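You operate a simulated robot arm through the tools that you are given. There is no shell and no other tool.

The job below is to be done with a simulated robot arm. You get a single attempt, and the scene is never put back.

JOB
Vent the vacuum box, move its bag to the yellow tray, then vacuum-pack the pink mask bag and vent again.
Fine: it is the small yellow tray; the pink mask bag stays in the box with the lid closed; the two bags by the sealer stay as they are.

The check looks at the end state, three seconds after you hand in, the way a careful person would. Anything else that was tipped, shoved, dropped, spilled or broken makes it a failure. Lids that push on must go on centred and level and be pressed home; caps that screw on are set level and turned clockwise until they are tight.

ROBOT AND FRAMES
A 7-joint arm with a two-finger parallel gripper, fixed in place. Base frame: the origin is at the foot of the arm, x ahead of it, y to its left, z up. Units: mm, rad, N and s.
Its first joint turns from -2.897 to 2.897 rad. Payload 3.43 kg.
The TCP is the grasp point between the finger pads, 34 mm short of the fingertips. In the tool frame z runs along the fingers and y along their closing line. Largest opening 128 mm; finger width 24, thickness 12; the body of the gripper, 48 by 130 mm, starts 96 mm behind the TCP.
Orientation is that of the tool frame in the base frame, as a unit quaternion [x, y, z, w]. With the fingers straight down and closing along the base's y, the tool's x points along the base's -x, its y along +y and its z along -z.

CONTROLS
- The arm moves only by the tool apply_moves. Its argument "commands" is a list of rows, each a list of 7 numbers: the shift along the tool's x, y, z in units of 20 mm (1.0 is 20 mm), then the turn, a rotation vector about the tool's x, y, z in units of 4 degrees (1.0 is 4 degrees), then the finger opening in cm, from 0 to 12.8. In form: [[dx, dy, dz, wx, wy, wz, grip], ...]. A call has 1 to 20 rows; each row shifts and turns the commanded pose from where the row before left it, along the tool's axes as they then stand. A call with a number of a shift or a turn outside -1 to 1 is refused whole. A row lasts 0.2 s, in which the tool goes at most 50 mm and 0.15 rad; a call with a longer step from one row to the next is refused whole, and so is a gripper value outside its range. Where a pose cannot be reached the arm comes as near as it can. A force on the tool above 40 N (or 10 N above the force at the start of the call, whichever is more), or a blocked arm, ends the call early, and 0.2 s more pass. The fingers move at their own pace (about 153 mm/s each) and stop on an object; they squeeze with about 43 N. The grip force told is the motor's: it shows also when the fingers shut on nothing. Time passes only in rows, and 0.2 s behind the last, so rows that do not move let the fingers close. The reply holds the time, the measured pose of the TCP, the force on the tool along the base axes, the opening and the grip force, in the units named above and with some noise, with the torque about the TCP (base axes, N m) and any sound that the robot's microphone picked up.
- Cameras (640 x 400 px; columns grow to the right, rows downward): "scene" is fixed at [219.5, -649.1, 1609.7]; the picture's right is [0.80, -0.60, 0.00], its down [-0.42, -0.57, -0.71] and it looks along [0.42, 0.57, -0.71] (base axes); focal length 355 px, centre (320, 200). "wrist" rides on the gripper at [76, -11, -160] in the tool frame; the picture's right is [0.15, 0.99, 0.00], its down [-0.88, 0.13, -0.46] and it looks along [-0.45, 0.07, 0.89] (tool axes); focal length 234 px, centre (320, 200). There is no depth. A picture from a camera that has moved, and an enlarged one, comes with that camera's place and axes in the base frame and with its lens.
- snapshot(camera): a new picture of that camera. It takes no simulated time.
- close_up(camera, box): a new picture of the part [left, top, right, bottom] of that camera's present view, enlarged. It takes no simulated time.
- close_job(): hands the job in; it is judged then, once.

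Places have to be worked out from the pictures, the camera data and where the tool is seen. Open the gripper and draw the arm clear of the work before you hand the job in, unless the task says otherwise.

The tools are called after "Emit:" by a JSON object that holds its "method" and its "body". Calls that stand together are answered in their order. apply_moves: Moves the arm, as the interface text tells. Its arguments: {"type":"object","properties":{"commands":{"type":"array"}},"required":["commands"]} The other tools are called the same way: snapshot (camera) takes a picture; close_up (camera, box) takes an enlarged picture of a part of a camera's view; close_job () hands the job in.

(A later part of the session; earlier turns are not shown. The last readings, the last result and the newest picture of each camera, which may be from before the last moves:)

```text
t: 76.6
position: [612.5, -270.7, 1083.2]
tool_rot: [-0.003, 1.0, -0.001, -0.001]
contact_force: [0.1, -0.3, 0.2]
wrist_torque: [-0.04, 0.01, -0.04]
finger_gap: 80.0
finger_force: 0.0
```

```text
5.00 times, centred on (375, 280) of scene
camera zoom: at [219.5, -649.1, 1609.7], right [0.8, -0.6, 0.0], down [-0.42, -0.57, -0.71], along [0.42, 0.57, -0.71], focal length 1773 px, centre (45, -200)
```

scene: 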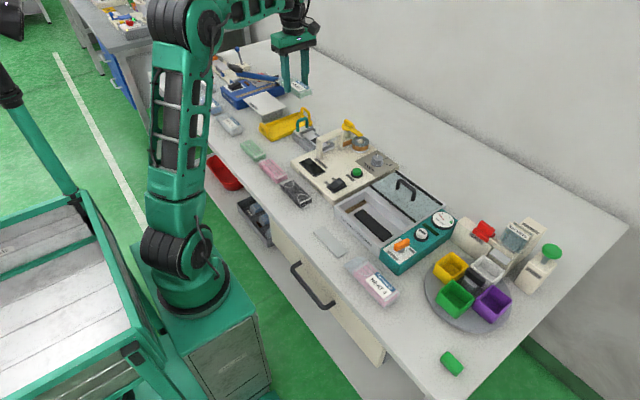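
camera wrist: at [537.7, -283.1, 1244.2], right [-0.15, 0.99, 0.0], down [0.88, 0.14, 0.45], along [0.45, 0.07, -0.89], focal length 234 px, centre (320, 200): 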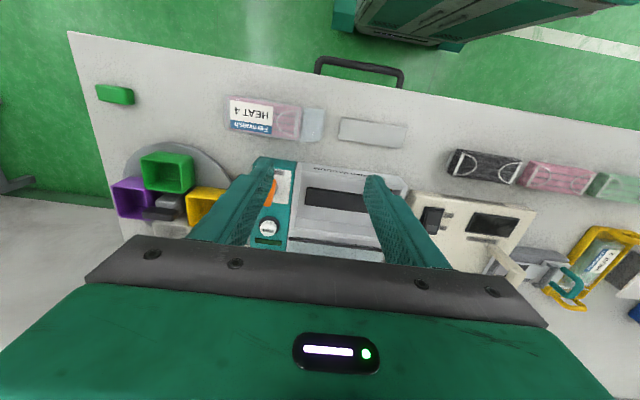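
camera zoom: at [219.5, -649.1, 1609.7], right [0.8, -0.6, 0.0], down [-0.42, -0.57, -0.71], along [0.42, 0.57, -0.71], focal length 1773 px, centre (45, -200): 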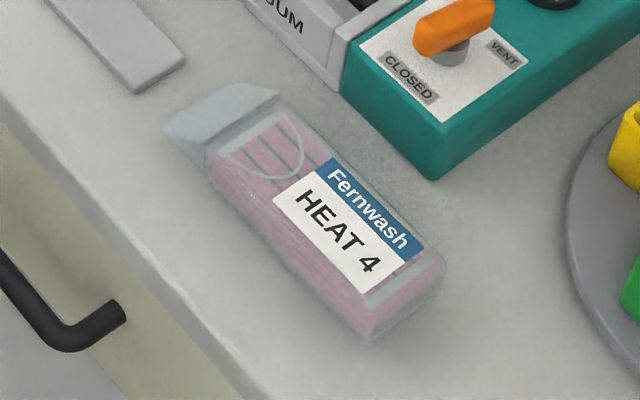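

The pink bag body is centred near (601,-359), along y, tail toward +y just like the first one was. I rotate the gripper +90° this time and move above it.

Emit:
{"method": "apply_moves", "body": {"commands": [[0, 0, 0, 0, 0, 1, 8], [0, 0, 0, 0, 0, 1, 8], [0, 0, 0, 0, 0, 1, 8], [0, 0, 0, 0, 0, 1, 8], [0, 0, 0, 0, 0, 1, 8], [0, 0, 0, 0, 0, 1, 8], [0, 0, 0, 0, 0, 1, 8], [0, 0, 0, 0, 0, 1, 8], [0, 0, 0, 0, 0, 1, 8], [0, 0, 0, 0, 0, 1, 8], [0, 0, 0, 0, 0, 1, 8], [0, 0, 0, 0, 0, 1, 8], [0, 0, 0, 0, 0, 1, 8], [0, 0, 0, 0, 0, 1, 8], [0, 0, 0, 0, 0, 1, 8], [0, 0, 0, 0, 0, 1, 8], [0, 0, 0, 0, 0, 1, 8], [0, 0, 0, 0, 0, 1, 8], [0, 0, 0, 0, 0, 1, 8], [0, 0, 0, 0, 0, 1, 8]]}}

Emit:
{"method": "apply_moves", "body": {"commands": [[0, 0, 0, 0, 0, 1, 8], [0, 0, 0, 0, 0, 1, 8], [0, 0, 0, 0, 0, 0.55, 8], [-0.9, -0.12, 0, 0, 0, 0, 8], [-0.9, -0.12, 0, 0, 0, 0, 8], [-0.9, -0.12, 0, 0, 0, 0, 8], [-0.9, -0.12, 0, 0, 0, 0, 8], [-0.82, -0.1, 0, 0, 0, 0, 8], [0, 0, 1, 0, 0, 0, 7], [0, 0, 1, 0, 0, 0, 7], [0, 0, 0, 0, 0, 0, 7], [0, 0, 0, 0, 0, 0, 7]]}}

Emit:
{"method": "snapshot", "body": {"camera": "wrist"}}

Emit:
{"method": "close_up", "body": {"camera": "wrist", "box": [220, 60, 420, 230]}}

```text
t: 80.8
position: [613.2, -269.5, 1083.2]
tool_rot: [0.641, 0.768, -0.001, 0.0]
contact_force: [0.5, -0.4, -0.1]
wrist_torque: [0.04, -0.01, -0.04]
finger_gap: 80.1
finger_force: 0.1
```

```text
t: 83.4
position: [599.6, -357.8, 1042.2]
tool_rot: [0.705, 0.709, -0.002, 0.0]
contact_force: [-0.6, 0.4, -0.1]
wrist_torque: [-0.01, 0.02, 0.0]
finger_gap: 69.7
finger_force: 0.1
```

```text
taken
camera wrist: at [589.3, -282.7, 1202.7], right [0.99, 0.15, 0.0], down [0.13, -0.88, 0.46], along [0.07, -0.45, -0.89], focal length 234 px, centre (320, 200)
```

wrist: 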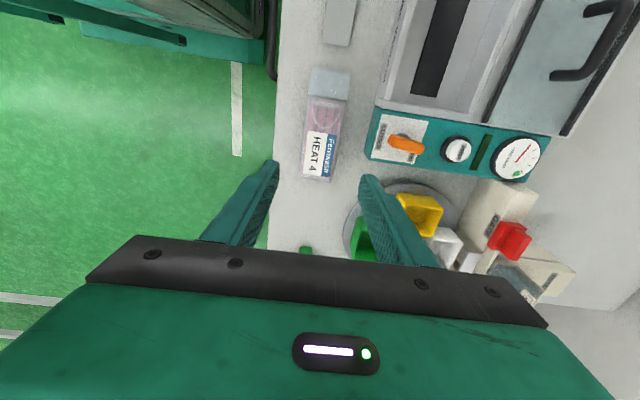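

```text
2.35 times, centred on (320, 145) of wrist
camera zoom: at [589.3, -282.7, 1202.7], right [0.99, 0.15, 0.0], down [0.13, -0.88, 0.46], along [0.07, -0.45, -0.89], focal length 551 px, centre (320, 329)
```

zoom: 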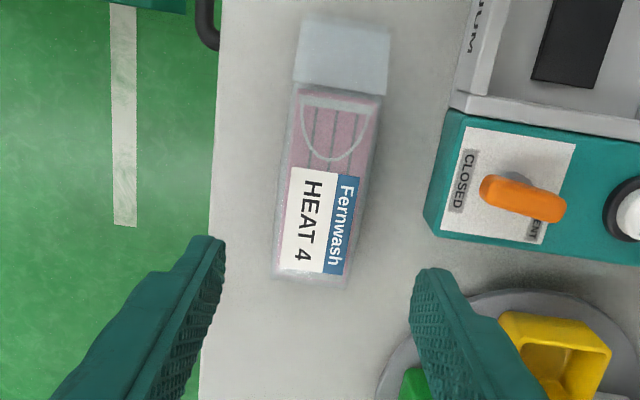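

Bag centre refines to ≈(604.5,-358.5). I adjust +5 mm in x and descend to just above the bag for a check.

Emit:
{"method": "apply_moves", "body": {"commands": [[-0.03, 0.25, 0.2, 0, 0, 0, 6.6], [0, 0, 1, 0, 0, 0, 6.6], [0, 0, 1, 0, 0, 0, 6.6], [0, 0, 1, 0, 0, 0, 6.6], [0, 0, 1, 0, 0, 0, 6.6], [0, 0, 1, 0, 0, 0, 6.6], [0, 0, 0.5, 0, 0, 0, 6.6], [0, 0, 0, 0, 0, 0, 6.6]]}}

Emit:
{"method": "close_up", "body": {"camera": "wrist", "box": [220, 60, 420, 230]}}

Emit:
{"method": "close_up", "body": {"camera": "scene", "box": [320, 220, 440, 320]}}

```text
t: 85.2
position: [605.5, -359.2, 930.4]
tool_rot: [0.706, 0.708, -0.001, 0.001]
contact_force: [-0.4, 0.0, -0.1]
wrist_torque: [-0.02, -0.02, -0.02]
finger_gap: 66.1
finger_force: 0.1
```

```text
2.35 times, centred on (320, 145) of wrist
camera zoom: at [594.5, -283.6, 1090.0], right [0.99, 0.15, 0.0], down [0.13, -0.88, 0.46], along [0.07, -0.45, -0.89], focal length 551 px, centre (320, 329)
```

zoom: 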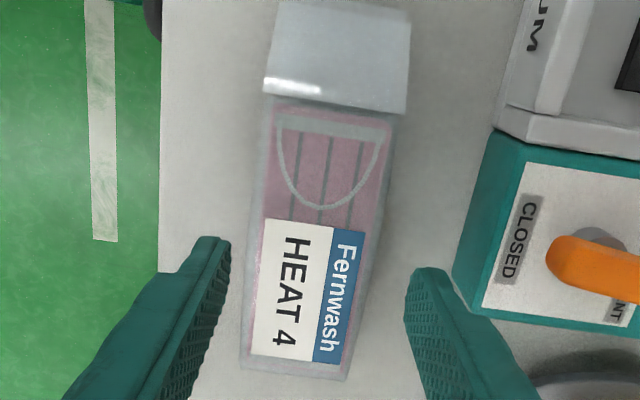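

```text
4.00 times, centred on (380, 270) of scene
camera zoom: at [219.5, -649.1, 1609.7], right [0.8, -0.6, 0.0], down [-0.42, -0.57, -0.71], along [0.42, 0.57, -0.71], focal length 1419 px, centre (80, -80)
```

zoom: 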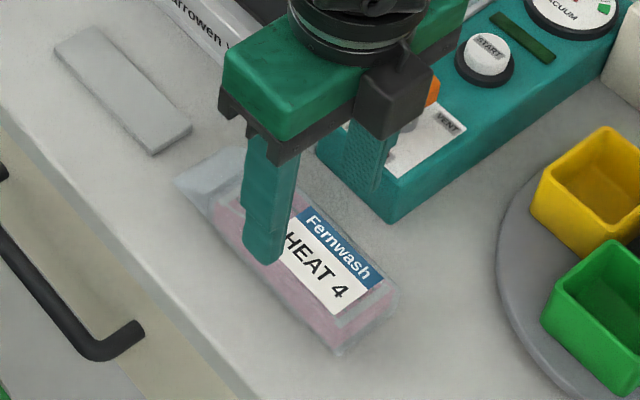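

Alignment is good with ~10 mm clearance to the control box. I descend to about z=891 and close on the bag.

Emit:
{"method": "apply_moves", "body": {"commands": [[0, 0, 0.7, 0, 0, 0, 6.5], [0, 0, 0.7, 0, 0, 0, 6.5], [0, 0, 0.5, 0, 0, 0, 6.5], [0, 0, 0, 0, 0, 0, 6.5], [0, 0, 0, 0, 0, 0, 5.5], [0, 0, 0, 0, 0, 0, 4], [0, 0, 0, 0, 0, 0, 3], [0, 0, 0, 0, 0, 0, 3]]}}

Emit:
{"method": "close_up", "body": {"camera": "wrist", "box": [220, 60, 420, 230]}}

```text
t: 87.0
position: [606.4, -359.2, 891.4]
tool_rot: [0.706, 0.709, -0.001, 0.0]
contact_force: [0.5, 0.8, 0.0]
wrist_torque: [0.01, 0.0, 0.03]
finger_gap: 54.9
finger_force: 42.7
```

```text
2.35 times, centred on (320, 145) of wrist
camera zoom: at [595.5, -284.0, 1051.4], right [0.99, 0.15, 0.0], down [0.13, -0.88, 0.46], along [0.07, -0.45, -0.89], focal length 551 px, centre (320, 329)
```

zoom: 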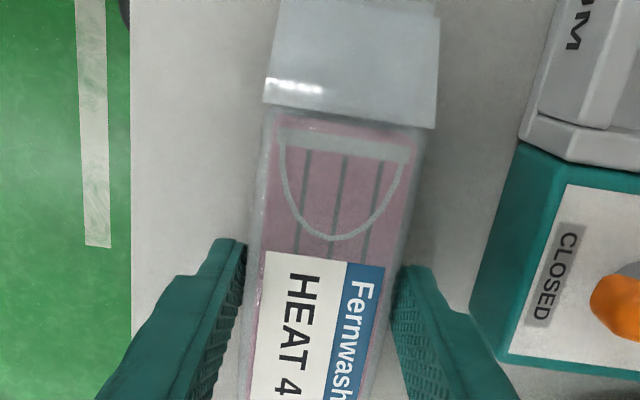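

Gripped. I lift the pink bag and carry it over the open box.

Emit:
{"method": "apply_moves", "body": {"commands": [[0, 0, -0.5, 0, 0, 0, 3], [0, 0, -0.8, 0, 0, 0, 3], [0, 0, -1, 0, 0, 0, 3], [0, 0, -1, 0, 0, 0, 3], [0, 0, -1, 0, 0, 0, 3], [0, 0, -1, 0, 0, 0, 3], [0, 0, -1, 0, 0, 0, 3], [0.95, 0.872, 0, 0, 0, 0, 3], [0.95, 0.872, 0, 0, 0, 0, 3], [0.95, 0.872, 0, 0, 0, 0, 3], [0.95, 0.872, 0, 0, 0, 0, 3], [0.95, 0.872, 0, 0, 0, 0, 3], [0.95, 0.872, 0, 0, 0, 0, 3], [0.95, 0.872, 0, 0, 0, 0, 3], [0, 0, 0, 0, 0, 0, 3], [0, 0, 0, 0, 0, 0, 3]]}}

Emit:
{"method": "snapshot", "body": {"camera": "wrist"}}

Emit:
{"method": "close_up", "body": {"camera": "wrist", "box": [220, 40, 420, 230]}}

Emit:
{"method": "close_up", "body": {"camera": "scene", "box": [330, 170, 450, 260]}}

```text
t: 90.4
position: [726.2, -224.6, 1016.8]
tool_rot: [0.705, 0.709, -0.001, 0.0]
contact_force: [-0.2, -0.7, 0.5]
wrist_torque: [-0.03, -0.01, -0.01]
finger_gap: 55.0
finger_force: 42.8
```

```text
taken
camera wrist: at [715.7, -149.5, 1177.4], right [0.99, 0.15, 0.0], down [0.13, -0.88, 0.46], along [0.07, -0.45, -0.89], focal length 234 px, centre (320, 200)
```

wrist: 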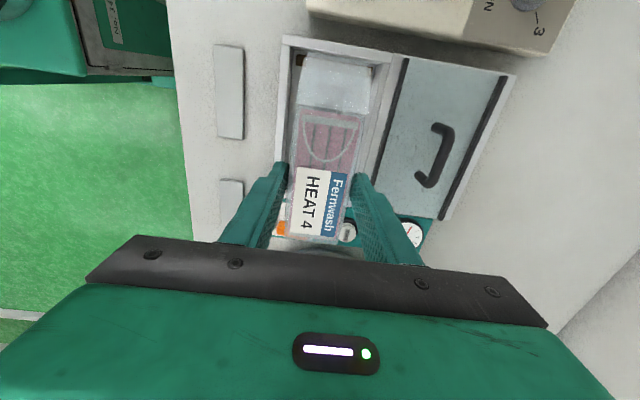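

```text
2.11 times, centred on (320, 135) of wrist
camera zoom: at [715.7, -149.5, 1177.4], right [0.99, 0.15, 0.0], down [0.13, -0.88, 0.46], along [0.07, -0.45, -0.89], focal length 493 px, centre (320, 337)
```

zoom: 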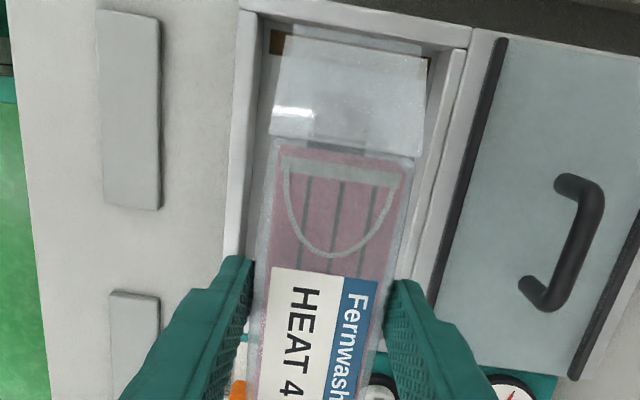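

```text
4.44 times, centred on (390, 215) of scene
camera zoom: at [219.5, -649.1, 1609.7], right [0.8, -0.6, 0.0], down [-0.42, -0.57, -0.71], along [0.42, 0.57, -0.71], focal length 1576 px, centre (9, 133)
```

zoom: 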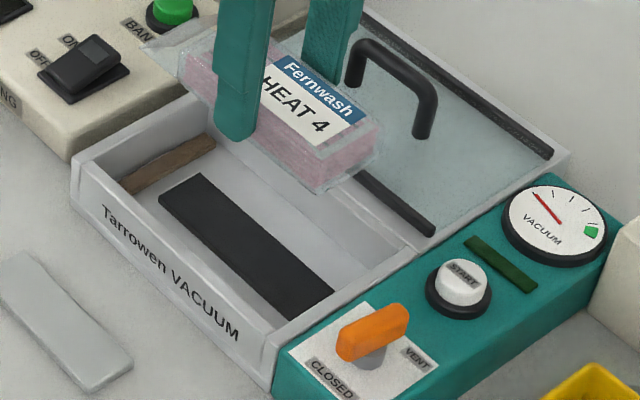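

Over the box. I shift to x≈729.5, y≈-226 and lower in stages, watching the vertical force for contact with the chamber floor.

Emit:
{"method": "apply_moves", "body": {"commands": [[-0.07, 0.165, 0, 0, 0, 0, 3], [0, 0, 1, 0, 0, 0, 3], [0, 0, 1, 0, 0, 0, 3], [0, 0, 1, 0, 0, 0, 3], [0, 0, 0.8, 0, 0, 0, 3], [0, 0, 0.6, 0, 0, 0, 3], [0, 0, 0.5, 0, 0, 0, 3], [0, 0, 0, 0, 0, 0, 3], [0, 0, 0, 0, 0, 0, 3]]}}

Emit:
{"method": "close_up", "body": {"camera": "wrist", "box": [220, 40, 420, 230]}}

Emit:
{"method": "close_up", "body": {"camera": "scene", "box": [330, 170, 450, 260]}}

```text
t: 92.4
position: [730.8, -227.3, 918.7]
tool_rot: [0.706, 0.708, -0.002, 0.0]
contact_force: [-0.7, -0.2, 0.0]
wrist_torque: [0.01, 0.0, 0.01]
finger_gap: 54.9
finger_force: 43.3
```

```text
2.11 times, centred on (320, 135) of wrist
camera zoom: at [719.1, -152.0, 1079.5], right [0.99, 0.15, 0.0], down [0.13, -0.88, 0.46], along [0.07, -0.45, -0.89], focal length 493 px, centre (320, 337)
```

zoom: 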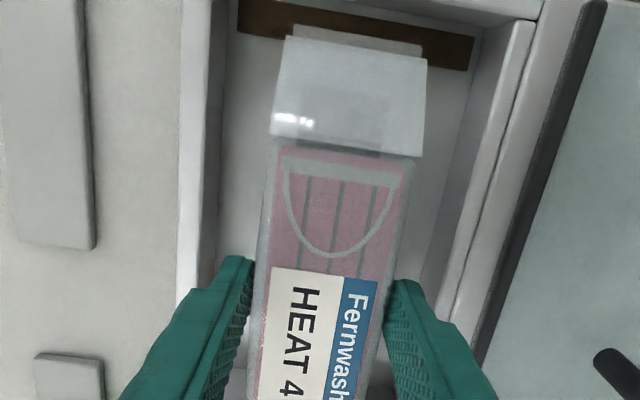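

```text
4.44 times, centred on (390, 215) of scene
camera zoom: at [219.5, -649.1, 1609.7], right [0.8, -0.6, 0.0], down [-0.42, -0.57, -0.71], along [0.42, 0.57, -0.71], focal length 1576 px, centre (9, 133)
```

zoom: 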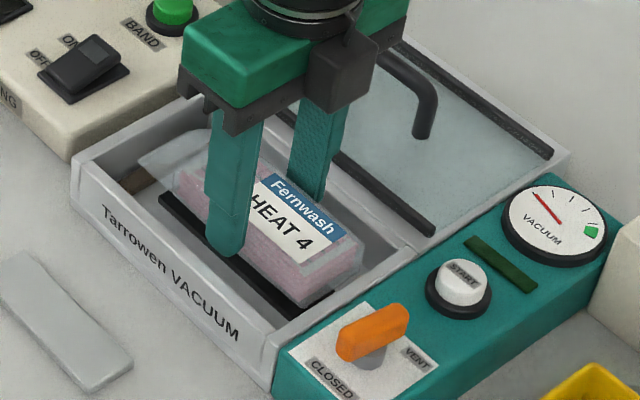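

The tail should cross the seal bar; I shift ~4 mm toward +y and keep lowering in small steps.

Emit:
{"method": "apply_moves", "body": {"commands": [[0.19, -0.05, 0, 0, 0, 0, 3], [0, 0, 0.4, 0, 0, 0, 3], [0, 0, 0.15, 0, 0, 0, 3], [0, 0, 0.15, 0, 0, 0, 3], [0, 0, 0, 0, 0, 0, 3]]}}

```text
t: 93.6
position: [729.7, -223.4, 904.7]
tool_rot: [0.706, 0.709, -0.001, 0.001]
contact_force: [-0.4, 0.4, -0.3]
wrist_torque: [0.0, -0.02, 0.0]
finger_gap: 55.0
finger_force: 42.5
```

Emit:
{"method": "apply_moves", "body": {"commands": [[0, 0, 0.15, 0, 0, 0, 3], [0, 0, 0.1, 0, 0, 0, 3], [0, 0, 0, 0, 0, 0, 3]]}}

Emit:
{"method": "close_up", "body": {"camera": "scene", "box": [330, 170, 450, 260]}}

```text
t: 94.4
position: [730.3, -224.0, 900.2]
tool_rot: [0.705, 0.709, -0.001, 0.0]
contact_force: [-0.1, -0.1, -0.8]
wrist_torque: [0.05, 0.03, 0.0]
finger_gap: 55.2
finger_force: 43.3
```

```text
4.44 times, centred on (390, 215) of scene
camera zoom: at [219.5, -649.1, 1609.7], right [0.8, -0.6, 0.0], down [-0.42, -0.57, -0.71], along [0.42, 0.57, -0.71], focal length 1576 px, centre (9, 133)
```

zoom: 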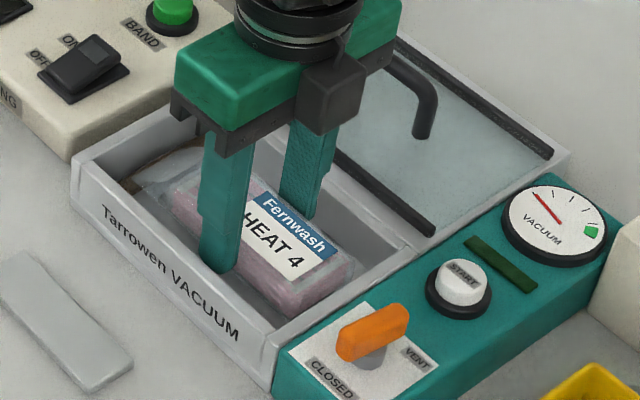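

Emit:
{"method": "apply_moves", "body": {"commands": [[0, 0, 0.1, 0, 0, 0, 3], [0, 0, 0.1, 0, 0, 0, 3], [0, 0, 0, 0, 0, 0, 3]]}}

```text
t: 95.2
position: [729.7, -224.1, 896.4]
tool_rot: [0.706, 0.708, 0.0, 0.001]
contact_force: [1.0, 0.2, 28.4]
wrist_torque: [-0.05, -0.01, 0.03]
finger_gap: 55.3
finger_force: 43.2
```

Contact with the floor (28 N). I ease up 1 mm, open gently to 60 mm, and withdraw straight up.

Emit:
{"method": "apply_moves", "body": {"commands": [[0, 0, -0.06, 0, 0, 0, 3], [0, 0, 0, 0, 0, 0, 5.6], [0, 0, 0, 0, 0, 0, 5.8], [0, 0, 0, 0, 0, 0, 6.0], [0, 0, 0, 0, 0, 0, 6.0], [0, 0, -0.4, 0, 0, 0, 6.0], [0, 0, -0.8, 0, 0, 0, 6.0], [0, 0, -1, 0, 0, 0, 6.0], [0, 0, -1, 0, 0, 0, 6.0], [0, 0, -1, 0, 0, 0, 6.0], [0, 0, -1, 0, 0, 0, 6.0], [0, 0, -1, 0, 0, 0, 6.0], [0, 0, 0, 0, 0, 0, 6.0]]}}

Emit:
{"method": "snapshot", "body": {"camera": "wrist"}}

Emit:
{"method": "close_up", "body": {"camera": "wrist", "box": [220, 40, 460, 230]}}

Emit:
{"method": "close_up", "body": {"camera": "scene", "box": [330, 170, 450, 260]}}

```text
t: 98.0
position: [729.8, -223.1, 1022.9]
tool_rot: [0.706, 0.708, -0.001, 0.0]
contact_force: [0.0, 0.0, 0.0]
wrist_torque: [-0.01, -0.01, -0.01]
finger_gap: 60.0
finger_force: 0.0
```

```text
taken
camera wrist: at [718.2, -147.3, 1182.1], right [0.99, 0.15, 0.0], down [0.13, -0.88, 0.46], along [0.07, -0.45, -0.89], focal length 234 px, centre (320, 200)
```

wrist: 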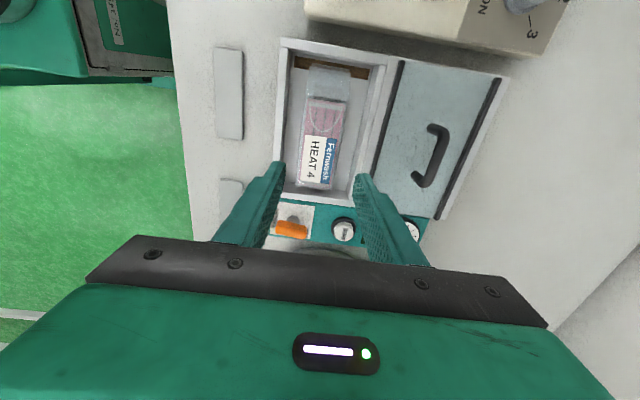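

```text
2.11 times, centred on (340, 135) of wrist
camera zoom: at [718.2, -147.3, 1182.1], right [0.99, 0.15, 0.0], down [0.13, -0.88, 0.46], along [0.07, -0.45, -0.89], focal length 493 px, centre (278, 337)
```

zoom: 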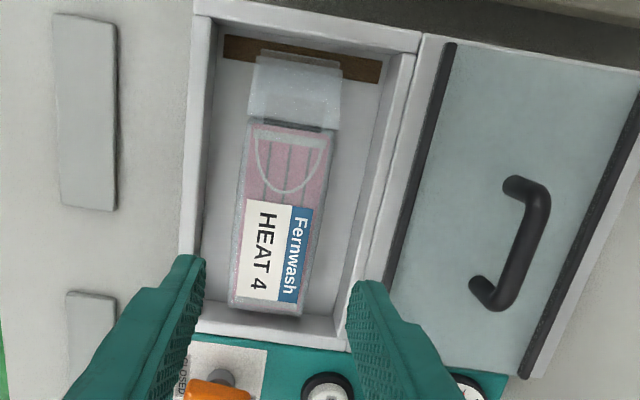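

```text
4.44 times, centred on (390, 215) of scene
camera zoom: at [219.5, -649.1, 1609.7], right [0.8, -0.6, 0.0], down [-0.42, -0.57, -0.71], along [0.42, 0.57, -0.71], focal length 1576 px, centre (9, 133)
```

zoom: 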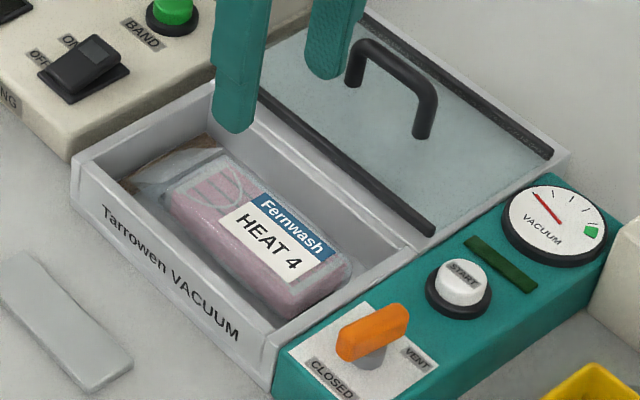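

The bag sits in the chamber with its tail over the seal bar. Now I move to the lid handle at about (857,-219) and lower around it.

Emit:
{"method": "apply_moves", "body": {"commands": [[0.17, 0.91, 0, 0, 0, 0, 5], [0, 0.91, 0, 0, 0, 0, 5], [0, 0.91, 0, 0, 0, 0, 5], [0, 0.91, 0, 0, 0, 0, 5], [0, 0.91, 0, 0, 0, 0, 5], [0, 0.91, 0, 0, 0, 0, 5], [0, 0.91, 0, 0, 0, 0, 5], [0, 0, 0.8, 0, 0, 0, 5], [0, 0, 0.8, 0, 0, 0, 5], [0, 0, 0, 0, 0, 0, 5]]}}

Emit:
{"method": "close_up", "body": {"camera": "wrist", "box": [220, 80, 420, 250]}}

Emit:
{"method": "close_up", "body": {"camera": "scene", "box": [360, 150, 460, 240]}}

```text
t: 100.2
position: [856.8, -218.7, 988.0]
tool_rot: [0.706, 0.708, -0.001, 0.0]
contact_force: [0.5, -0.3, 0.2]
wrist_torque: [0.0, 0.04, 0.05]
finger_gap: 49.8
finger_force: 0.0
```

```text
2.35 times, centred on (320, 165) of wrist
camera zoom: at [845.2, -144.0, 1149.3], right [0.99, 0.15, 0.0], down [0.13, -0.88, 0.46], along [0.07, -0.45, -0.89], focal length 551 px, centre (320, 282)
```

zoom: 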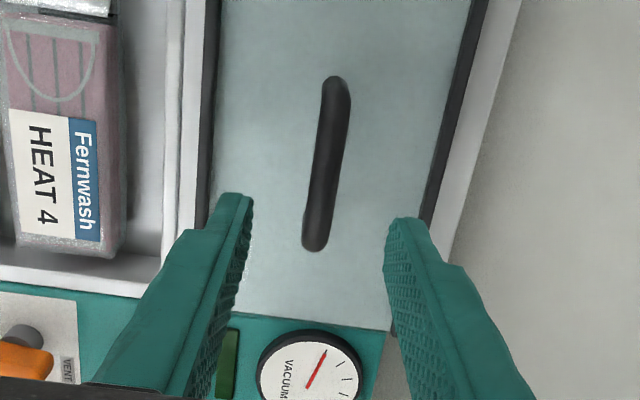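

```text
4.44 times, centred on (410, 195) of scene
camera zoom: at [219.5, -649.1, 1609.7], right [0.8, -0.6, 0.0], down [-0.42, -0.57, -0.71], along [0.42, 0.57, -0.71], focal length 1576 px, centre (-80, 222)
```

zoom: 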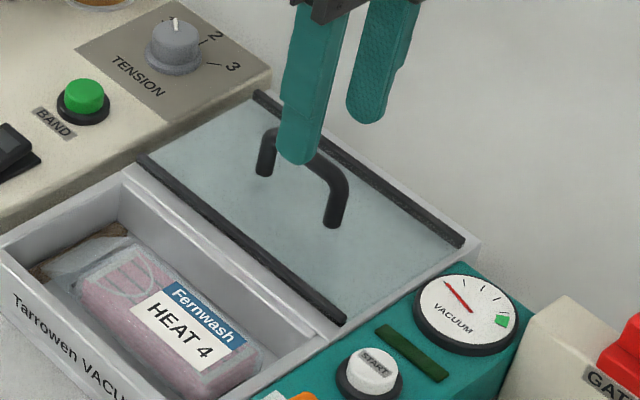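

Handle is centred between the fingers. I lower to z≈962, grip, and read the force.

Emit:
{"method": "apply_moves", "body": {"commands": [[0, 0, 0.65, 0, 0, 0, 5], [0, 0, 0.65, 0, 0, 0, 5], [0, 0, 0, 0, 0, 0, 3], [0, 0, 0, 0, 0, 0, 1.5], [0, 0, 0, 0, 0, 0, 0], [0, 0, 0, 0, 0, 0, 0]]}}

Emit:
{"method": "apply_moves", "body": {"commands": [[0, -0.3, 0, 0, 0, 0, 0], [0, -0.4, 0, 0, 0, 0, 0], [0, -0.4, 0, 0, 0, 0, 0], [0, -0.4, 0, 0, 0, 0, 0], [0, -0.4, 0, 0, 0, 0, 0], [0, -0.4, 0, 0, 0, 0, 0], [0, -0.4, 0, 0, 0, 0, 0], [0, -0.4, 0, 0, 0, 0, 0], [0, -0.4, 0, 0, 0, 0, 0], [0, -0.4, 0, 0, 0, 0, 0], [0, -0.4, 0, 0, 0, 0, 0], [0, 0, 0, 0, 0, 0, 0]]}}

Emit:
{"method": "close_up", "body": {"camera": "scene", "box": [330, 160, 450, 250]}}

```text
t: 101.6
position: [856.9, -219.1, 961.8]
tool_rot: [0.706, 0.708, -0.002, 0.0]
contact_force: [-0.2, -0.4, -0.3]
wrist_torque: [-0.06, -0.03, -0.32]
finger_gap: 11.7
finger_force: 44.8
```

```text
t: 104.2
position: [771.2, -220.2, 962.5]
tool_rot: [0.705, 0.709, -0.001, -0.002]
contact_force: [0.0, 14.0, -18.3]
wrist_torque: [0.61, 0.06, -0.36]
finger_gap: 11.5
finger_force: 45.9
```

```text
4.44 times, centred on (390, 205) of scene
camera zoom: at [219.5, -649.1, 1609.7], right [0.8, -0.6, 0.0], down [-0.42, -0.57, -0.71], along [0.42, 0.57, -0.71], focal length 1576 px, centre (9, 178)
```

zoom: 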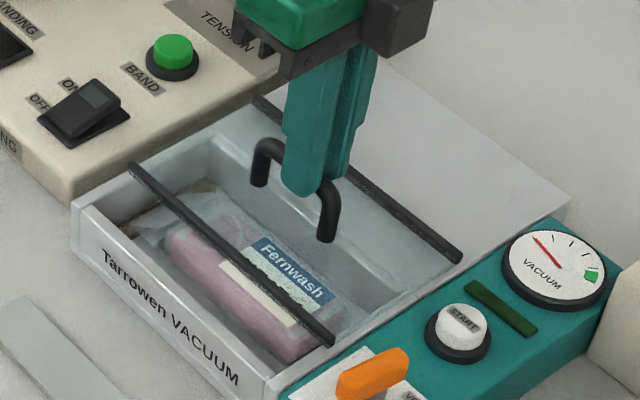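

Sliding well. I relieve small side loads and slide the remaining ~42 mm until the lid stops.

Emit:
{"method": "apply_moves", "body": {"commands": [[0.04, -0.3, 0.04, 0, 0, 0, 0], [0, -0.4, 0, 0, 0, 0, 0], [0, -0.4, 0, 0, 0, 0, 0], [0, -0.4, 0, 0, 0, 0, 0], [0, -0.3, 0, 0, 0, 0, 0], [0, -0.25, 0, 0, 0, 0, 0], [0, 0, 0, 0, 0, 0, 0]]}}

Emit:
{"method": "close_up", "body": {"camera": "scene", "box": [330, 170, 410, 240]}}

```text
t: 105.8
position: [731.0, -219.4, 962.2]
tool_rot: [0.706, 0.708, -0.001, 0.0]
contact_force: [-0.5, 11.7, 4.1]
wrist_torque: [0.15, 0.08, -0.45]
finger_gap: 11.5
finger_force: 45.3
```

```text
5.71 times, centred on (370, 205) of scene
camera zoom: at [219.5, -649.1, 1609.7], right [0.8, -0.6, 0.0], down [-0.42, -0.57, -0.71], along [0.42, 0.57, -0.71], focal length 2027 px, centre (34, 171)
```

zoom: 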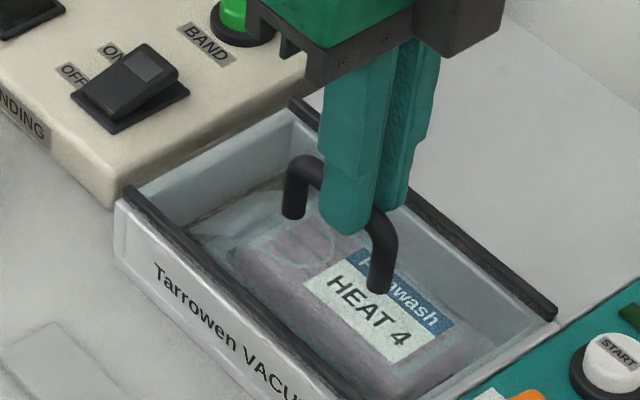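

The lid looks almost exactly where it was closed before. I push another few mm to find the closed stop.

Emit:
{"method": "apply_moves", "body": {"commands": [[0.02, -0.1, 0, 0, 0, 0, 0], [0, -0.1, 0, 0, 0, 0, 0], [0, 0, 0, 0, 0, 0, 0]]}}

Emit:
{"method": "close_up", "body": {"camera": "scene", "box": [330, 170, 410, 240]}}

```text
t: 106.6
position: [728.5, -219.3, 962.9]
tool_rot: [0.705, 0.71, 0.0, 0.003]
contact_force: [36.1, 1.1, -1.0]
wrist_torque: [0.3, -1.3, -0.38]
finger_gap: 11.5
finger_force: 45.4
```

```text
5.71 times, centred on (370, 205) of scene
camera zoom: at [219.5, -649.1, 1609.7], right [0.8, -0.6, 0.0], down [-0.42, -0.57, -0.71], along [0.42, 0.57, -0.71], focal length 2027 px, centre (34, 171)
```

zoom: 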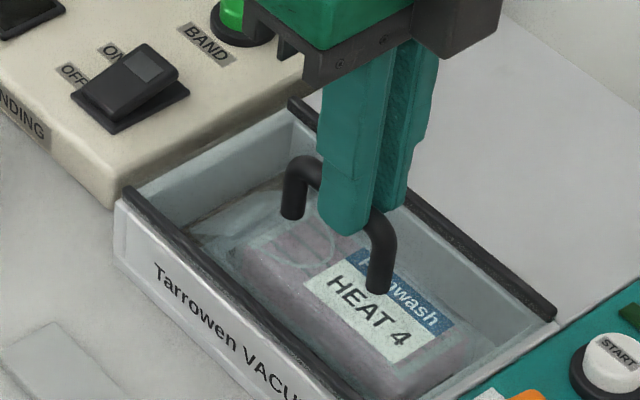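

Closed stop found (36 N). I relax, release the handle, rise, and move over the valve.

Emit:
{"method": "apply_moves", "body": {"commands": [[0, 0.09, 0, 0, 0, 0, 0], [0, 0, 0, 0, 0, 0, 1.5], [0, 0, 0, 0, 0, 0, 4], [0, 0, 0, 0, 0, 0, 4], [0, 0, -1, 0, 0, 0, 4], [0, 0, -1, 0, 0, 0, 4], [0, 0, -1, 0, 0, 0, 4], [0, 0, -1, 0, 0, 0, 4.5], [0, 0, -1, 0, 0, 0, 4.5], [-1, -0.18, 0, 0, 0, 0, 4.5], [-1, -0.18, 0, 0, 0, 0, 4.5], [-1, -0.18, 0, 0, 0, 0, 4.5], [-1, -0.18, 0, 0, 0, 0, 4.5], [-1, -0.18, 0, 0, 0, 0, 4.5], [-1, -0.18, 0, 0, 0, 0, 4.5], [0, 0, 0, 0, 0, 0, 4.5]]}}

Emit:
{"method": "apply_moves", "body": {"commands": [[0, 0, 0, 0, 0, -1, 4.5], [0, 0, 0, 0, 0, -1, 4.5], [0, 0, 0, 0, 0, -1, 4.5], [0, 0, 0, 0, 0, -1, 4.5], [0, 0, 0, 0, 0, -1, 4.5], [0, 0, 0, 0, 0, -1, 4.5], [0, 0, 0, 0, 0, -1, 4.5], [0, 0, 0, 0, 0, -1, 4.5], [0, 0, 0, 0, 0, -1, 4.5], [0, 0, 0, 0, 0, -1, 4.5], [0, 0, 0, 0, 0, -1, 4.5], [0, 0, 0, 0, 0, -1, 4.5], [0, 0, 0, 0, 0, -1, 4.5], [0, 0, 0, 0, 0, -1, 4.5], [0, 0, 0, 0, 0, -1, 4.5], [0, 0, 0, 0, 0, -1, 4.5], [0, 0, 0, 0, 0, -1, 4.5], [0, 0, 0, 0, 0, -1, 4.5], [0, 0, 0, 0, 0, -1, 4.5], [0, 0, 0, 0, 0, -1, 4.5]]}}

Emit:
{"method": "close_up", "body": {"camera": "wrist", "box": [220, 80, 420, 250]}}

Emit:
{"method": "close_up", "body": {"camera": "scene", "box": [340, 190, 440, 270]}}

```text
t: 110.0
position: [708.2, -339.1, 1062.3]
tool_rot: [0.706, 0.708, -0.002, 0.0]
contact_force: [-0.6, -0.7, 0.2]
wrist_torque: [0.0, 0.03, -0.01]
finger_gap: 45.3
finger_force: 0.1
```

```text
t: 114.2
position: [706.9, -337.6, 1064.1]
tool_rot: [0.086, 0.996, 0.0, -0.001]
contact_force: [0.0, 0.3, -0.9]
wrist_torque: [0.01, -0.01, 0.01]
finger_gap: 45.0
finger_force: 0.1
```

```text
2.35 times, centred on (320, 165) of wrist
camera zoom: at [630.9, -337.4, 1223.2], right [0.02, 1.0, 0.0], down [0.89, -0.02, 0.45], along [0.45, -0.01, -0.89], focal length 551 px, centre (320, 282)
```

zoom: 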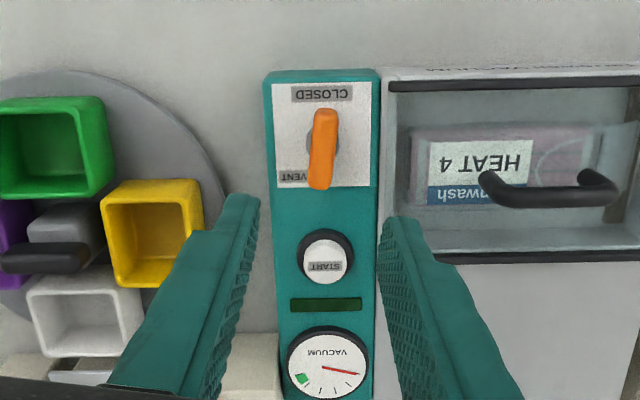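

```text
5.00 times, centred on (390, 230) of scene
camera zoom: at [219.5, -649.1, 1609.7], right [0.8, -0.6, 0.0], down [-0.42, -0.57, -0.71], along [0.42, 0.57, -0.71], focal length 1773 px, centre (-30, 50)
```

zoom: 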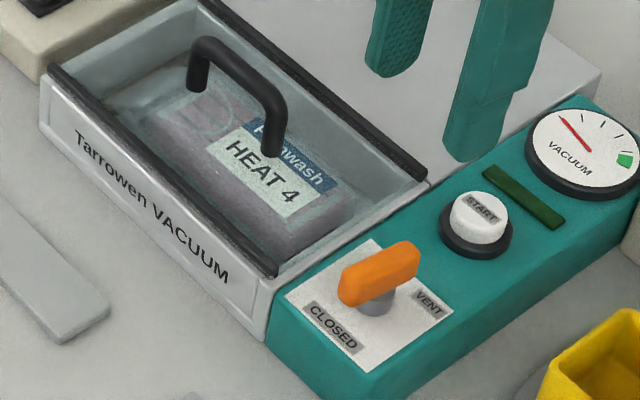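

The bar is aligned with the gripper. I narrow to 32 mm and descend onto it.

Emit:
{"method": "apply_moves", "body": {"commands": [[0, -0.075, 0, 0, 0, 0, 3.2], [0, 0, 1, 0, 0, 0, 3.2], [0, 0, 1, 0, 0, 0, 3.2], [0, 0, 1, 0, 0, 0, 3.2], [0, 0, 1, 0, 0, 0, 3.2], [0, 0, 1, 0, 0, 0, 3.2], [0, 0, 0.8, 0, 0, 0, 3.2], [0, 0, 0, 0, 0, 0, 3.2]]}}

Emit:
{"method": "close_up", "body": {"camera": "wrist", "box": [240, 100, 400, 230]}}

Emit:
{"method": "close_up", "body": {"camera": "scene", "box": [360, 195, 460, 275]}}

```text
t: 116.0
position: [704.6, -341.7, 946.6]
tool_rot: [0.085, 0.996, -0.001, -0.001]
contact_force: [0.1, -0.6, -0.6]
wrist_torque: [-0.02, 0.0, 0.01]
finger_gap: 32.1
finger_force: 0.0
```

```text
3.08 times, centred on (320, 165) of wrist
camera zoom: at [629.3, -339.5, 1105.4], right [0.02, 1.0, 0.0], down [0.89, -0.02, 0.45], along [0.45, -0.01, -0.89], focal length 720 px, centre (320, 308)
```

zoom: 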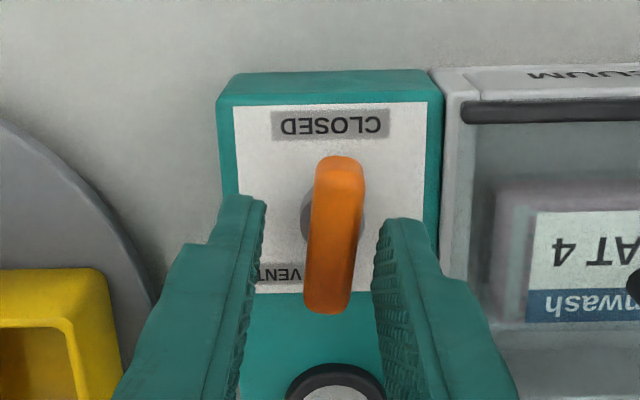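

```text
5.00 times, centred on (410, 235) of scene
camera zoom: at [219.5, -649.1, 1609.7], right [0.8, -0.6, 0.0], down [-0.42, -0.57, -0.71], along [0.42, 0.57, -0.71], focal length 1773 px, centre (-130, 25)
```

zoom: 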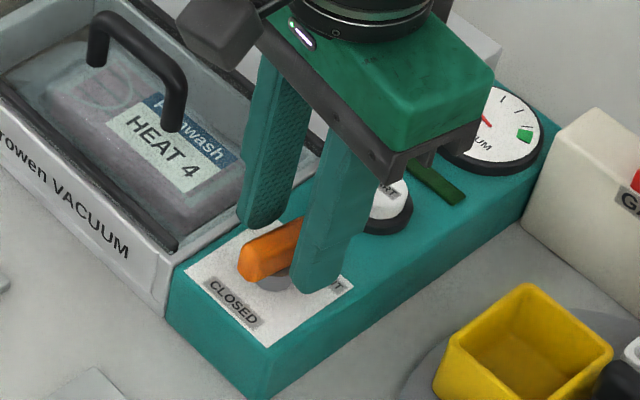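

Bar sits ~3 mm toward +y; I correct, lower 7 mm and close.

Emit:
{"method": "apply_moves", "body": {"commands": [[-0.05, 0.16, 0.35, 0, 0, 0, 3.2], [0, 0, 0, 0, 0, 0, 3.2], [0, 0, 0, 0, 0, 0, 1.5], [0, 0, 0, 0, 0, 0, 0], [0, 0, 0, 0, 0, 0, 0]]}}

Emit:
{"method": "apply_moves", "body": {"commands": [[0, 0, 0, 0, 0, 1, 0], [0, 0, 0, 0, 0, 1, 0], [0, 0, 0, 0, 0, 0, 0]]}}

```text
t: 117.2
position: [706.8, -336.7, 938.8]
tool_rot: [0.085, 0.996, -0.001, -0.002]
contact_force: [1.6, 4.4, 0.8]
wrist_torque: [0.18, 0.02, 0.0]
finger_gap: 14.0
finger_force: 45.2
```

```text
t: 118.0
position: [708.0, -338.0, 939.3]
tool_rot: [0.155, 0.988, 0.0, -0.001]
contact_force: [1.0, 4.2, -11.7]
wrist_torque: [-0.21, -1.32, -0.01]
finger_gap: 13.8
finger_force: 45.2
```

Turning clockwise freely. I continue toward CLOSED.

Emit:
{"method": "apply_moves", "body": {"commands": [[0, 0, 0.02, 0, 0, 1, 0], [0, 0, 0, 0, 0, 1, 0], [0, 0, 0, 0, 0, 1, 0], [0, 0, 0, 0, 0, 1, 0], [0, 0, 0, 0, 0, 1, 0], [0, 0, 0, 0, 0, 1, 0], [0, 0, 0, 0, 0, 0, 0]]}}

Emit:
{"method": "apply_moves", "body": {"commands": [[0, 0, 0, 0, 0, 1, 0], [0, 0, 0, 0, 0, 1, 0], [0, 0, 0, 0, 0, 1, 0], [0, 0, 0, 0, 0, 1, 0], [0, 0, 0, 0, 0, 1, 0], [0, 0, 0, 0, 0, 1, 0], [0, 0, 0, 0, 0, 0, 0]]}}

```text
t: 119.6
position: [708.1, -338.2, 938.3]
tool_rot: [0.359, 0.933, -0.001, -0.002]
contact_force: [-8.8, -5.4, -26.0]
wrist_torque: [-0.72, -0.66, 0.01]
finger_gap: 14.2
finger_force: 44.6
```

```text
t: 121.3
position: [701.7, -332.4, 949.3]
tool_rot: [0.538, 0.843, 0.004, 0.009]
contact_force: [57.5, 17.2, -12.4]
wrist_torque: [0.67, -1.5, 0.31]
finger_gap: 13.7
finger_force: 44.6
stopped in row 7: the force on the tool passed its limit at 40 N (the readings are from after the stop); the commanded pose is now the measured one
```

The force tripped and the tool shifted up ~10 mm. I look before moving on.

Emit:
{"method": "close_up", "body": {"camera": "scene", "box": [360, 195, 460, 275]}}

Emit:
{"method": "snapshot", "body": {"camera": "wrist"}}

Emit:
{"method": "snapshot", "body": {"camera": "scene"}}

```text
5.00 times, centred on (410, 235) of scene
camera zoom: at [219.5, -649.1, 1609.7], right [0.8, -0.6, 0.0], down [-0.42, -0.57, -0.71], along [0.42, 0.57, -0.71], focal length 1773 px, centre (-130, 25)
```

zoom: 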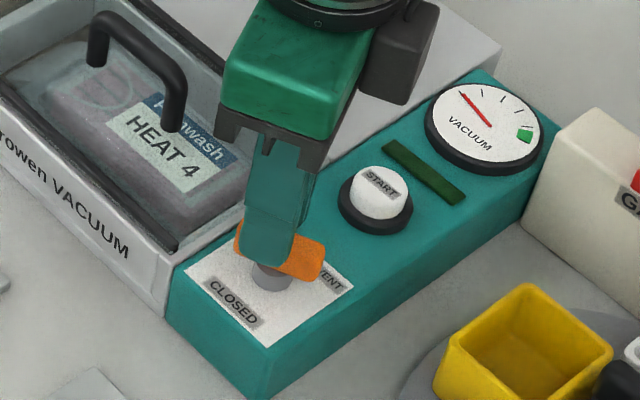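

```text
taken
camera wrist: at [657.5, -269.0, 1108.0], right [0.83, 0.55, 0.02], down [0.48, -0.74, 0.47], along [0.27, -0.38, -0.88], focal length 234 px, centre (320, 200)
```

wrist: 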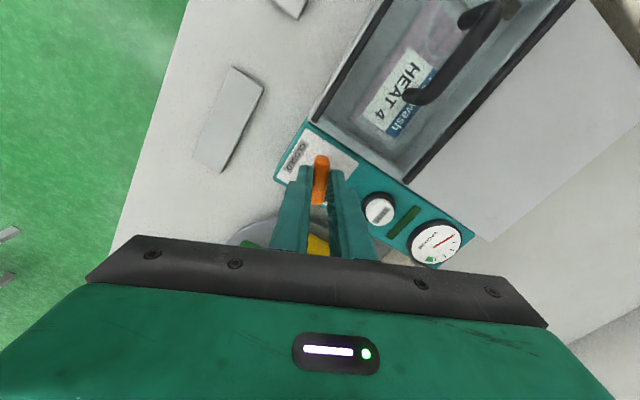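

```text
taken
```

scene: 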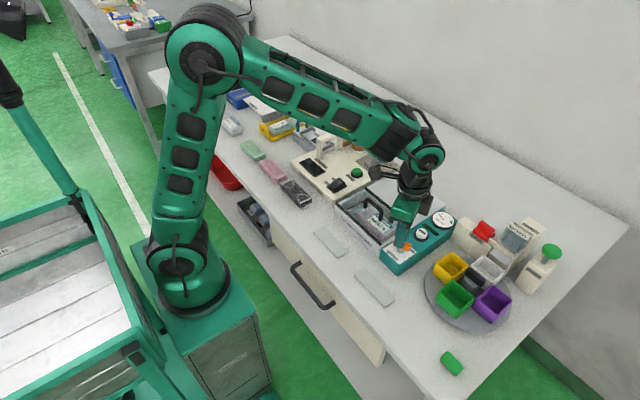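

The fingertips likely wedged on the stem (it is wider than the bar). I release, level the tool, re-centre on the pivot and look again.

Emit:
{"method": "apply_moves", "body": {"commands": [[0, 0, 0, 0, 0, 0, 1.8], [0, 0, 0, 0, 0, 0, 3.2], [0, 0, -0.5, 0, 0, 0, 3.2], [0, 0, -0.5, 0.254, 0.118, 0, 3.2], [-0.388, 0.122, 0, 0, 0, 0, 3.2], [0, 0, 0, 0, 0, 0, 3.2], [0, 0, 0, 0, 0, 0, 3.2]]}}

Emit:
{"method": "close_up", "body": {"camera": "wrist", "box": [240, 100, 400, 230]}}

Emit:
{"method": "close_up", "body": {"camera": "scene", "box": [360, 195, 460, 275]}}

```text
t: 122.9
position: [699.7, -345.0, 967.0]
tool_rot: [0.546, 0.838, -0.003, -0.003]
contact_force: [0.1, 0.2, -0.8]
wrist_torque: [0.03, 0.0, -0.03]
finger_gap: 31.7
finger_force: 0.1
```

```text
3.08 times, centred on (320, 165) of wrist
camera zoom: at [660.7, -280.3, 1128.4], right [0.84, 0.54, -0.01], down [0.48, -0.75, 0.45], along [0.24, -0.39, -0.89], focal length 720 px, centre (320, 308)
```

zoom: 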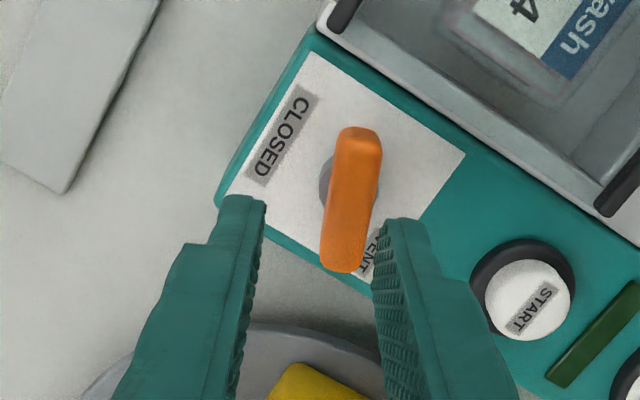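

```text
5.00 times, centred on (410, 235) of scene
camera zoom: at [219.5, -649.1, 1609.7], right [0.8, -0.6, 0.0], down [-0.42, -0.57, -0.71], along [0.42, 0.57, -0.71], focal length 1773 px, centre (-130, 25)
```

zoom: 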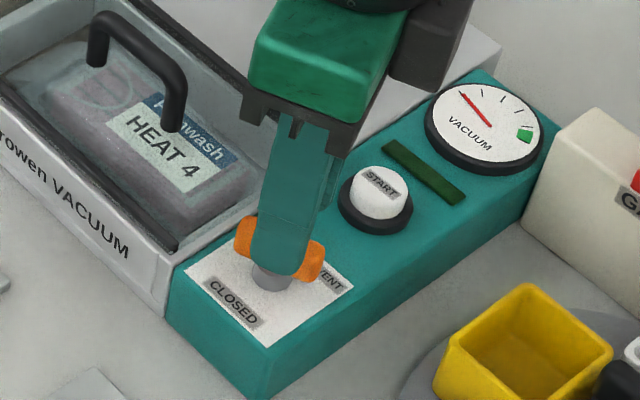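

The bar is at about 65° and the gripper is aligned with it. I re-centre (+7,+6.5 mm), lower to z≈945 (higher grip than before) and re-grip.

Emit:
{"method": "apply_moves", "body": {"commands": [[0.149, 0.466, 0, 0, 0, 0, 3.2], [0, 0, 0.6, 0, 0, 0, 3.2], [0, 0, 0.5, 0, 0, 0, 3.2], [0, 0, 0, 0, 0, 0, 3.2], [0, 0, 0, 0, 0, 0, 1.6], [0, 0, 0, 0, 0, 0, 0], [0, 0, 0, 0, 0, 0, 0]]}}

Emit:
{"method": "close_up", "body": {"camera": "scene", "box": [360, 195, 460, 275]}}

```text
t: 124.5
position: [706.0, -335.7, 946.0]
tool_rot: [0.545, 0.838, -0.003, -0.004]
contact_force: [-2.1, -0.5, -3.4]
wrist_torque: [-0.39, -0.33, 0.01]
finger_gap: 13.7
finger_force: 45.2
```

```text
5.00 times, centred on (410, 235) of scene
camera zoom: at [219.5, -649.1, 1609.7], right [0.8, -0.6, 0.0], down [-0.42, -0.57, -0.71], along [0.42, 0.57, -0.71], focal length 1773 px, centre (-130, 25)
```

zoom: 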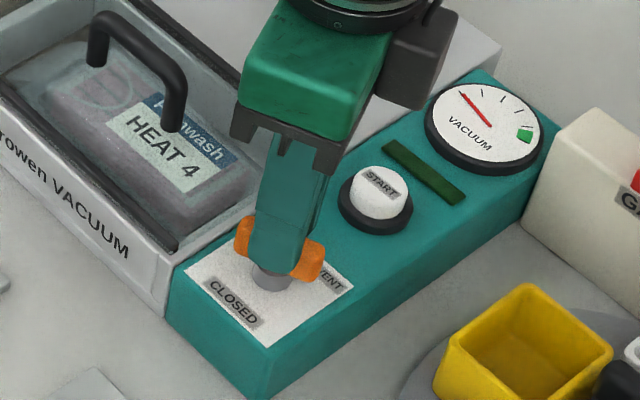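

Emit:
{"method": "apply_moves", "body": {"commands": [[0, 0, 0, 0, 0, 1, 0], [0, 0, 0, 0, 0, 1, 0], [0, 0, 0, 0, 0, 0, 0]]}}

```text
t: 125.3
position: [707.1, -336.4, 946.1]
tool_rot: [0.603, 0.798, -0.003, -0.005]
contact_force: [-14.2, 2.1, -4.9]
wrist_torque: [0.7, 0.42, -0.02]
finger_gap: 13.8
finger_force: 44.8
```

Emit:
{"method": "apply_moves", "body": {"commands": [[0.01, -0.03, 0, 0, 0, 1, 0], [0, -0.02, 0, 0, 0, 1, 0], [0, 0, 0, 0, 0, 0, 0]]}}

Emit:
{"method": "close_up", "body": {"camera": "scene", "box": [360, 195, 460, 275]}}

```text
t: 126.1
position: [706.5, -336.7, 946.3]
tool_rot: [0.657, 0.754, -0.004, -0.003]
contact_force: [-9.0, 0.9, -7.1]
wrist_torque: [0.83, 0.2, -0.02]
finger_gap: 13.6
finger_force: 45.3
```

```text
5.00 times, centred on (410, 235) of scene
camera zoom: at [219.5, -649.1, 1609.7], right [0.8, -0.6, 0.0], down [-0.42, -0.57, -0.71], along [0.42, 0.57, -0.71], focal length 1773 px, centre (-130, 25)
```

zoom: 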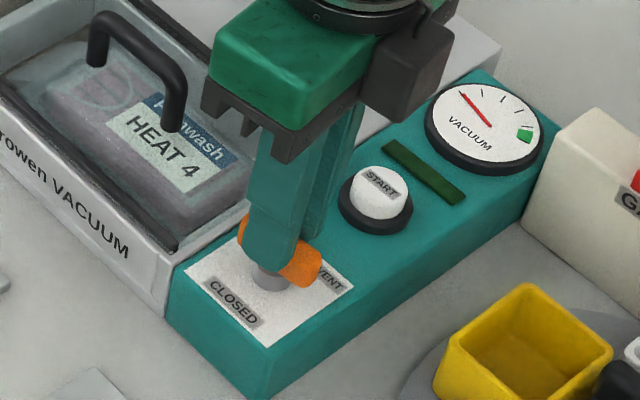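

Yaw ~82°, still free. I turn the final ~9° to the CLOSED stop.

Emit:
{"method": "apply_moves", "body": {"commands": [[0, -0.03, 0, 0, 0, 1, 0], [0, -0.01, 0, 0, 0, 1, 0], [0, 0, 0, 0, 0, 0, 0]]}}

```text
t: 126.9
position: [706.0, -338.4, 946.6]
tool_rot: [0.708, 0.706, -0.004, -0.002]
contact_force: [3.5, -2.2, -15.8]
wrist_torque: [-0.12, -0.34, 0.02]
finger_gap: 13.6
finger_force: 44.9
```

Emit:
{"method": "apply_moves", "body": {"commands": [[0, 0, 0.02, 0, 0, 0.6, 0], [0, 0, 0, 0, 0, 0.4, 0], [0, 0, 0, 0, 0, 0, 0]]}}

```text
t: 127.7
position: [706.2, -337.0, 946.8]
tool_rot: [0.732, 0.682, -0.004, -0.002]
contact_force: [8.1, 1.5, -5.5]
wrist_torque: [0.51, -0.43, 1.29]
finger_gap: 14.8
finger_force: 44.7
```

At the CLOSED stop (1.3 N·m). I back off the twist, release, rise, and move over the START button near (779,-337) with fingers closed.

Emit:
{"method": "apply_moves", "body": {"commands": [[0, 0, 0, 0, 0, -1, 0], [0, 0, 0, 0, 0, 0, 2], [0, 0, 0, 0, 0, 0, 3.2], [0, 0, -1, 0, 0, 0, 3.2], [0, 0, -1, 0, 0, 0, 3.2], [0, 0, -1, 0, 0, 0, 3.2], [0, 0.9, 0, 0, 0, 0, 0], [0, 0.9, 0, 0, 0, 0, 0], [0, 0.9, 0, 0, 0, 0, 0], [0, 0.9, 0, 0, 0, 0, 0], [0, 0, 0.7, 0, 0, 0, 0], [0, 0, 0, 0, 0, 0, 0]]}}

Emit:
{"method": "close_up", "body": {"camera": "wrist", "box": [220, 80, 420, 250]}}

Emit:
{"method": "close_up", "body": {"camera": "scene", "box": [370, 185, 470, 265]}}

```text
t: 130.3
position: [777.6, -336.9, 991.7]
tool_rot: [0.707, 0.707, -0.004, -0.003]
contact_force: [0.7, 0.5, 0.0]
wrist_torque: [0.01, 0.04, -0.05]
finger_gap: 0.1
finger_force: 32.9
```

```text
2.35 times, centred on (320, 165) of wrist
camera zoom: at [768.0, -261.9, 1151.0], right [0.99, 0.15, -0.01], down [0.13, -0.88, 0.46], along [0.06, -0.45, -0.89], focal length 551 px, centre (320, 282)
```

zoom: 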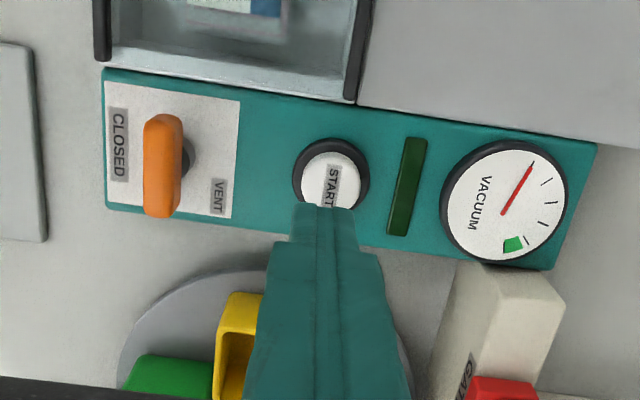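

```text
5.00 times, centred on (420, 225) of scene
camera zoom: at [219.5, -649.1, 1609.7], right [0.8, -0.6, 0.0], down [-0.42, -0.57, -0.71], along [0.42, 0.57, -0.71], focal length 1773 px, centre (-180, 75)
```

zoom: 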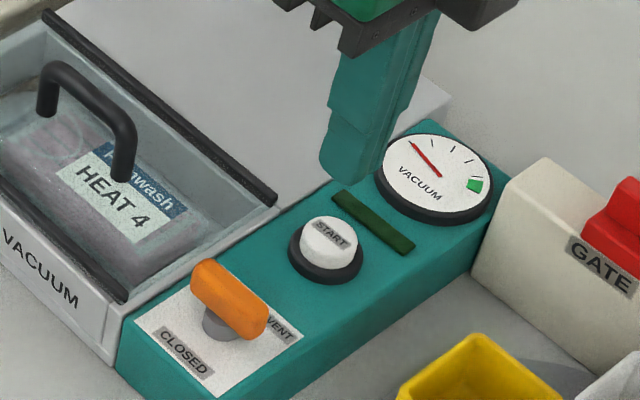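

I descend onto START in small steps, watching for contact.

Emit:
{"method": "apply_moves", "body": {"commands": [[0, 0.08, 0.8, 0, 0, 0, 0], [0, 0, 0.7, 0, 0, 0, 0], [0, 0, 0.3, 0, 0, 0, 0], [0, 0, 0, 0, 0, 0, 0]]}}

Emit:
{"method": "close_up", "body": {"camera": "scene", "box": [370, 185, 470, 265]}}

```text
t: 131.3
position: [779.0, -337.6, 954.2]
tool_rot: [0.707, 0.707, -0.004, -0.002]
contact_force: [0.2, 0.6, -0.1]
wrist_torque: [0.03, 0.02, 0.05]
finger_gap: 0.0
finger_force: 33.2
```

```text
5.00 times, centred on (420, 225) of scene
camera zoom: at [219.5, -649.1, 1609.7], right [0.8, -0.6, 0.0], down [-0.42, -0.57, -0.71], along [0.42, 0.57, -0.71], focal length 1773 px, centre (-180, 75)
```

zoom: 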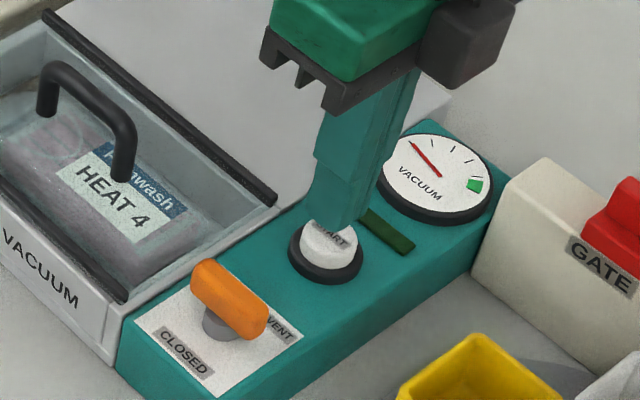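

Emit:
{"method": "apply_moves", "body": {"commands": [[0, 0, 0.25, 0, 0, 0, 0], [0, 0, 0.2, 0, 0, 0, 0], [0, 0, 0.15, 0, 0, 0, 0], [0, 0, 0, 0, 0, 0, 0]]}}

Emit:
{"method": "close_up", "body": {"camera": "scene", "box": [370, 185, 470, 265]}}

```text
t: 132.3
position: [777.6, -337.8, 942.6]
tool_rot: [0.707, 0.707, -0.004, -0.003]
contact_force: [-1.1, -0.9, 0.2]
wrist_torque: [-0.01, -0.02, -0.01]
finger_gap: 0.0
finger_force: 33.6
```

```text
5.00 times, centred on (420, 225) of scene
camera zoom: at [219.5, -649.1, 1609.7], right [0.8, -0.6, 0.0], down [-0.42, -0.57, -0.71], along [0.42, 0.57, -0.71], focal length 1773 px, centre (-180, 75)
```

zoom: 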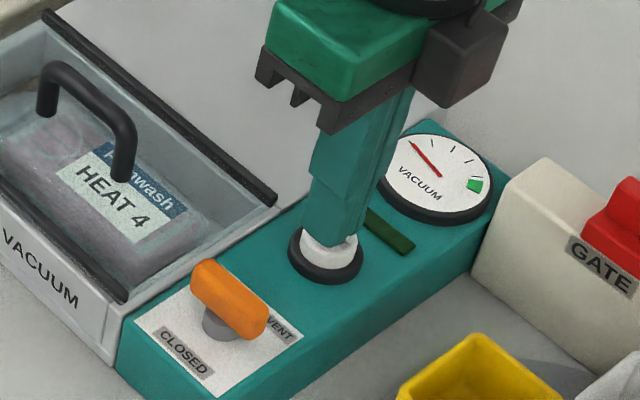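

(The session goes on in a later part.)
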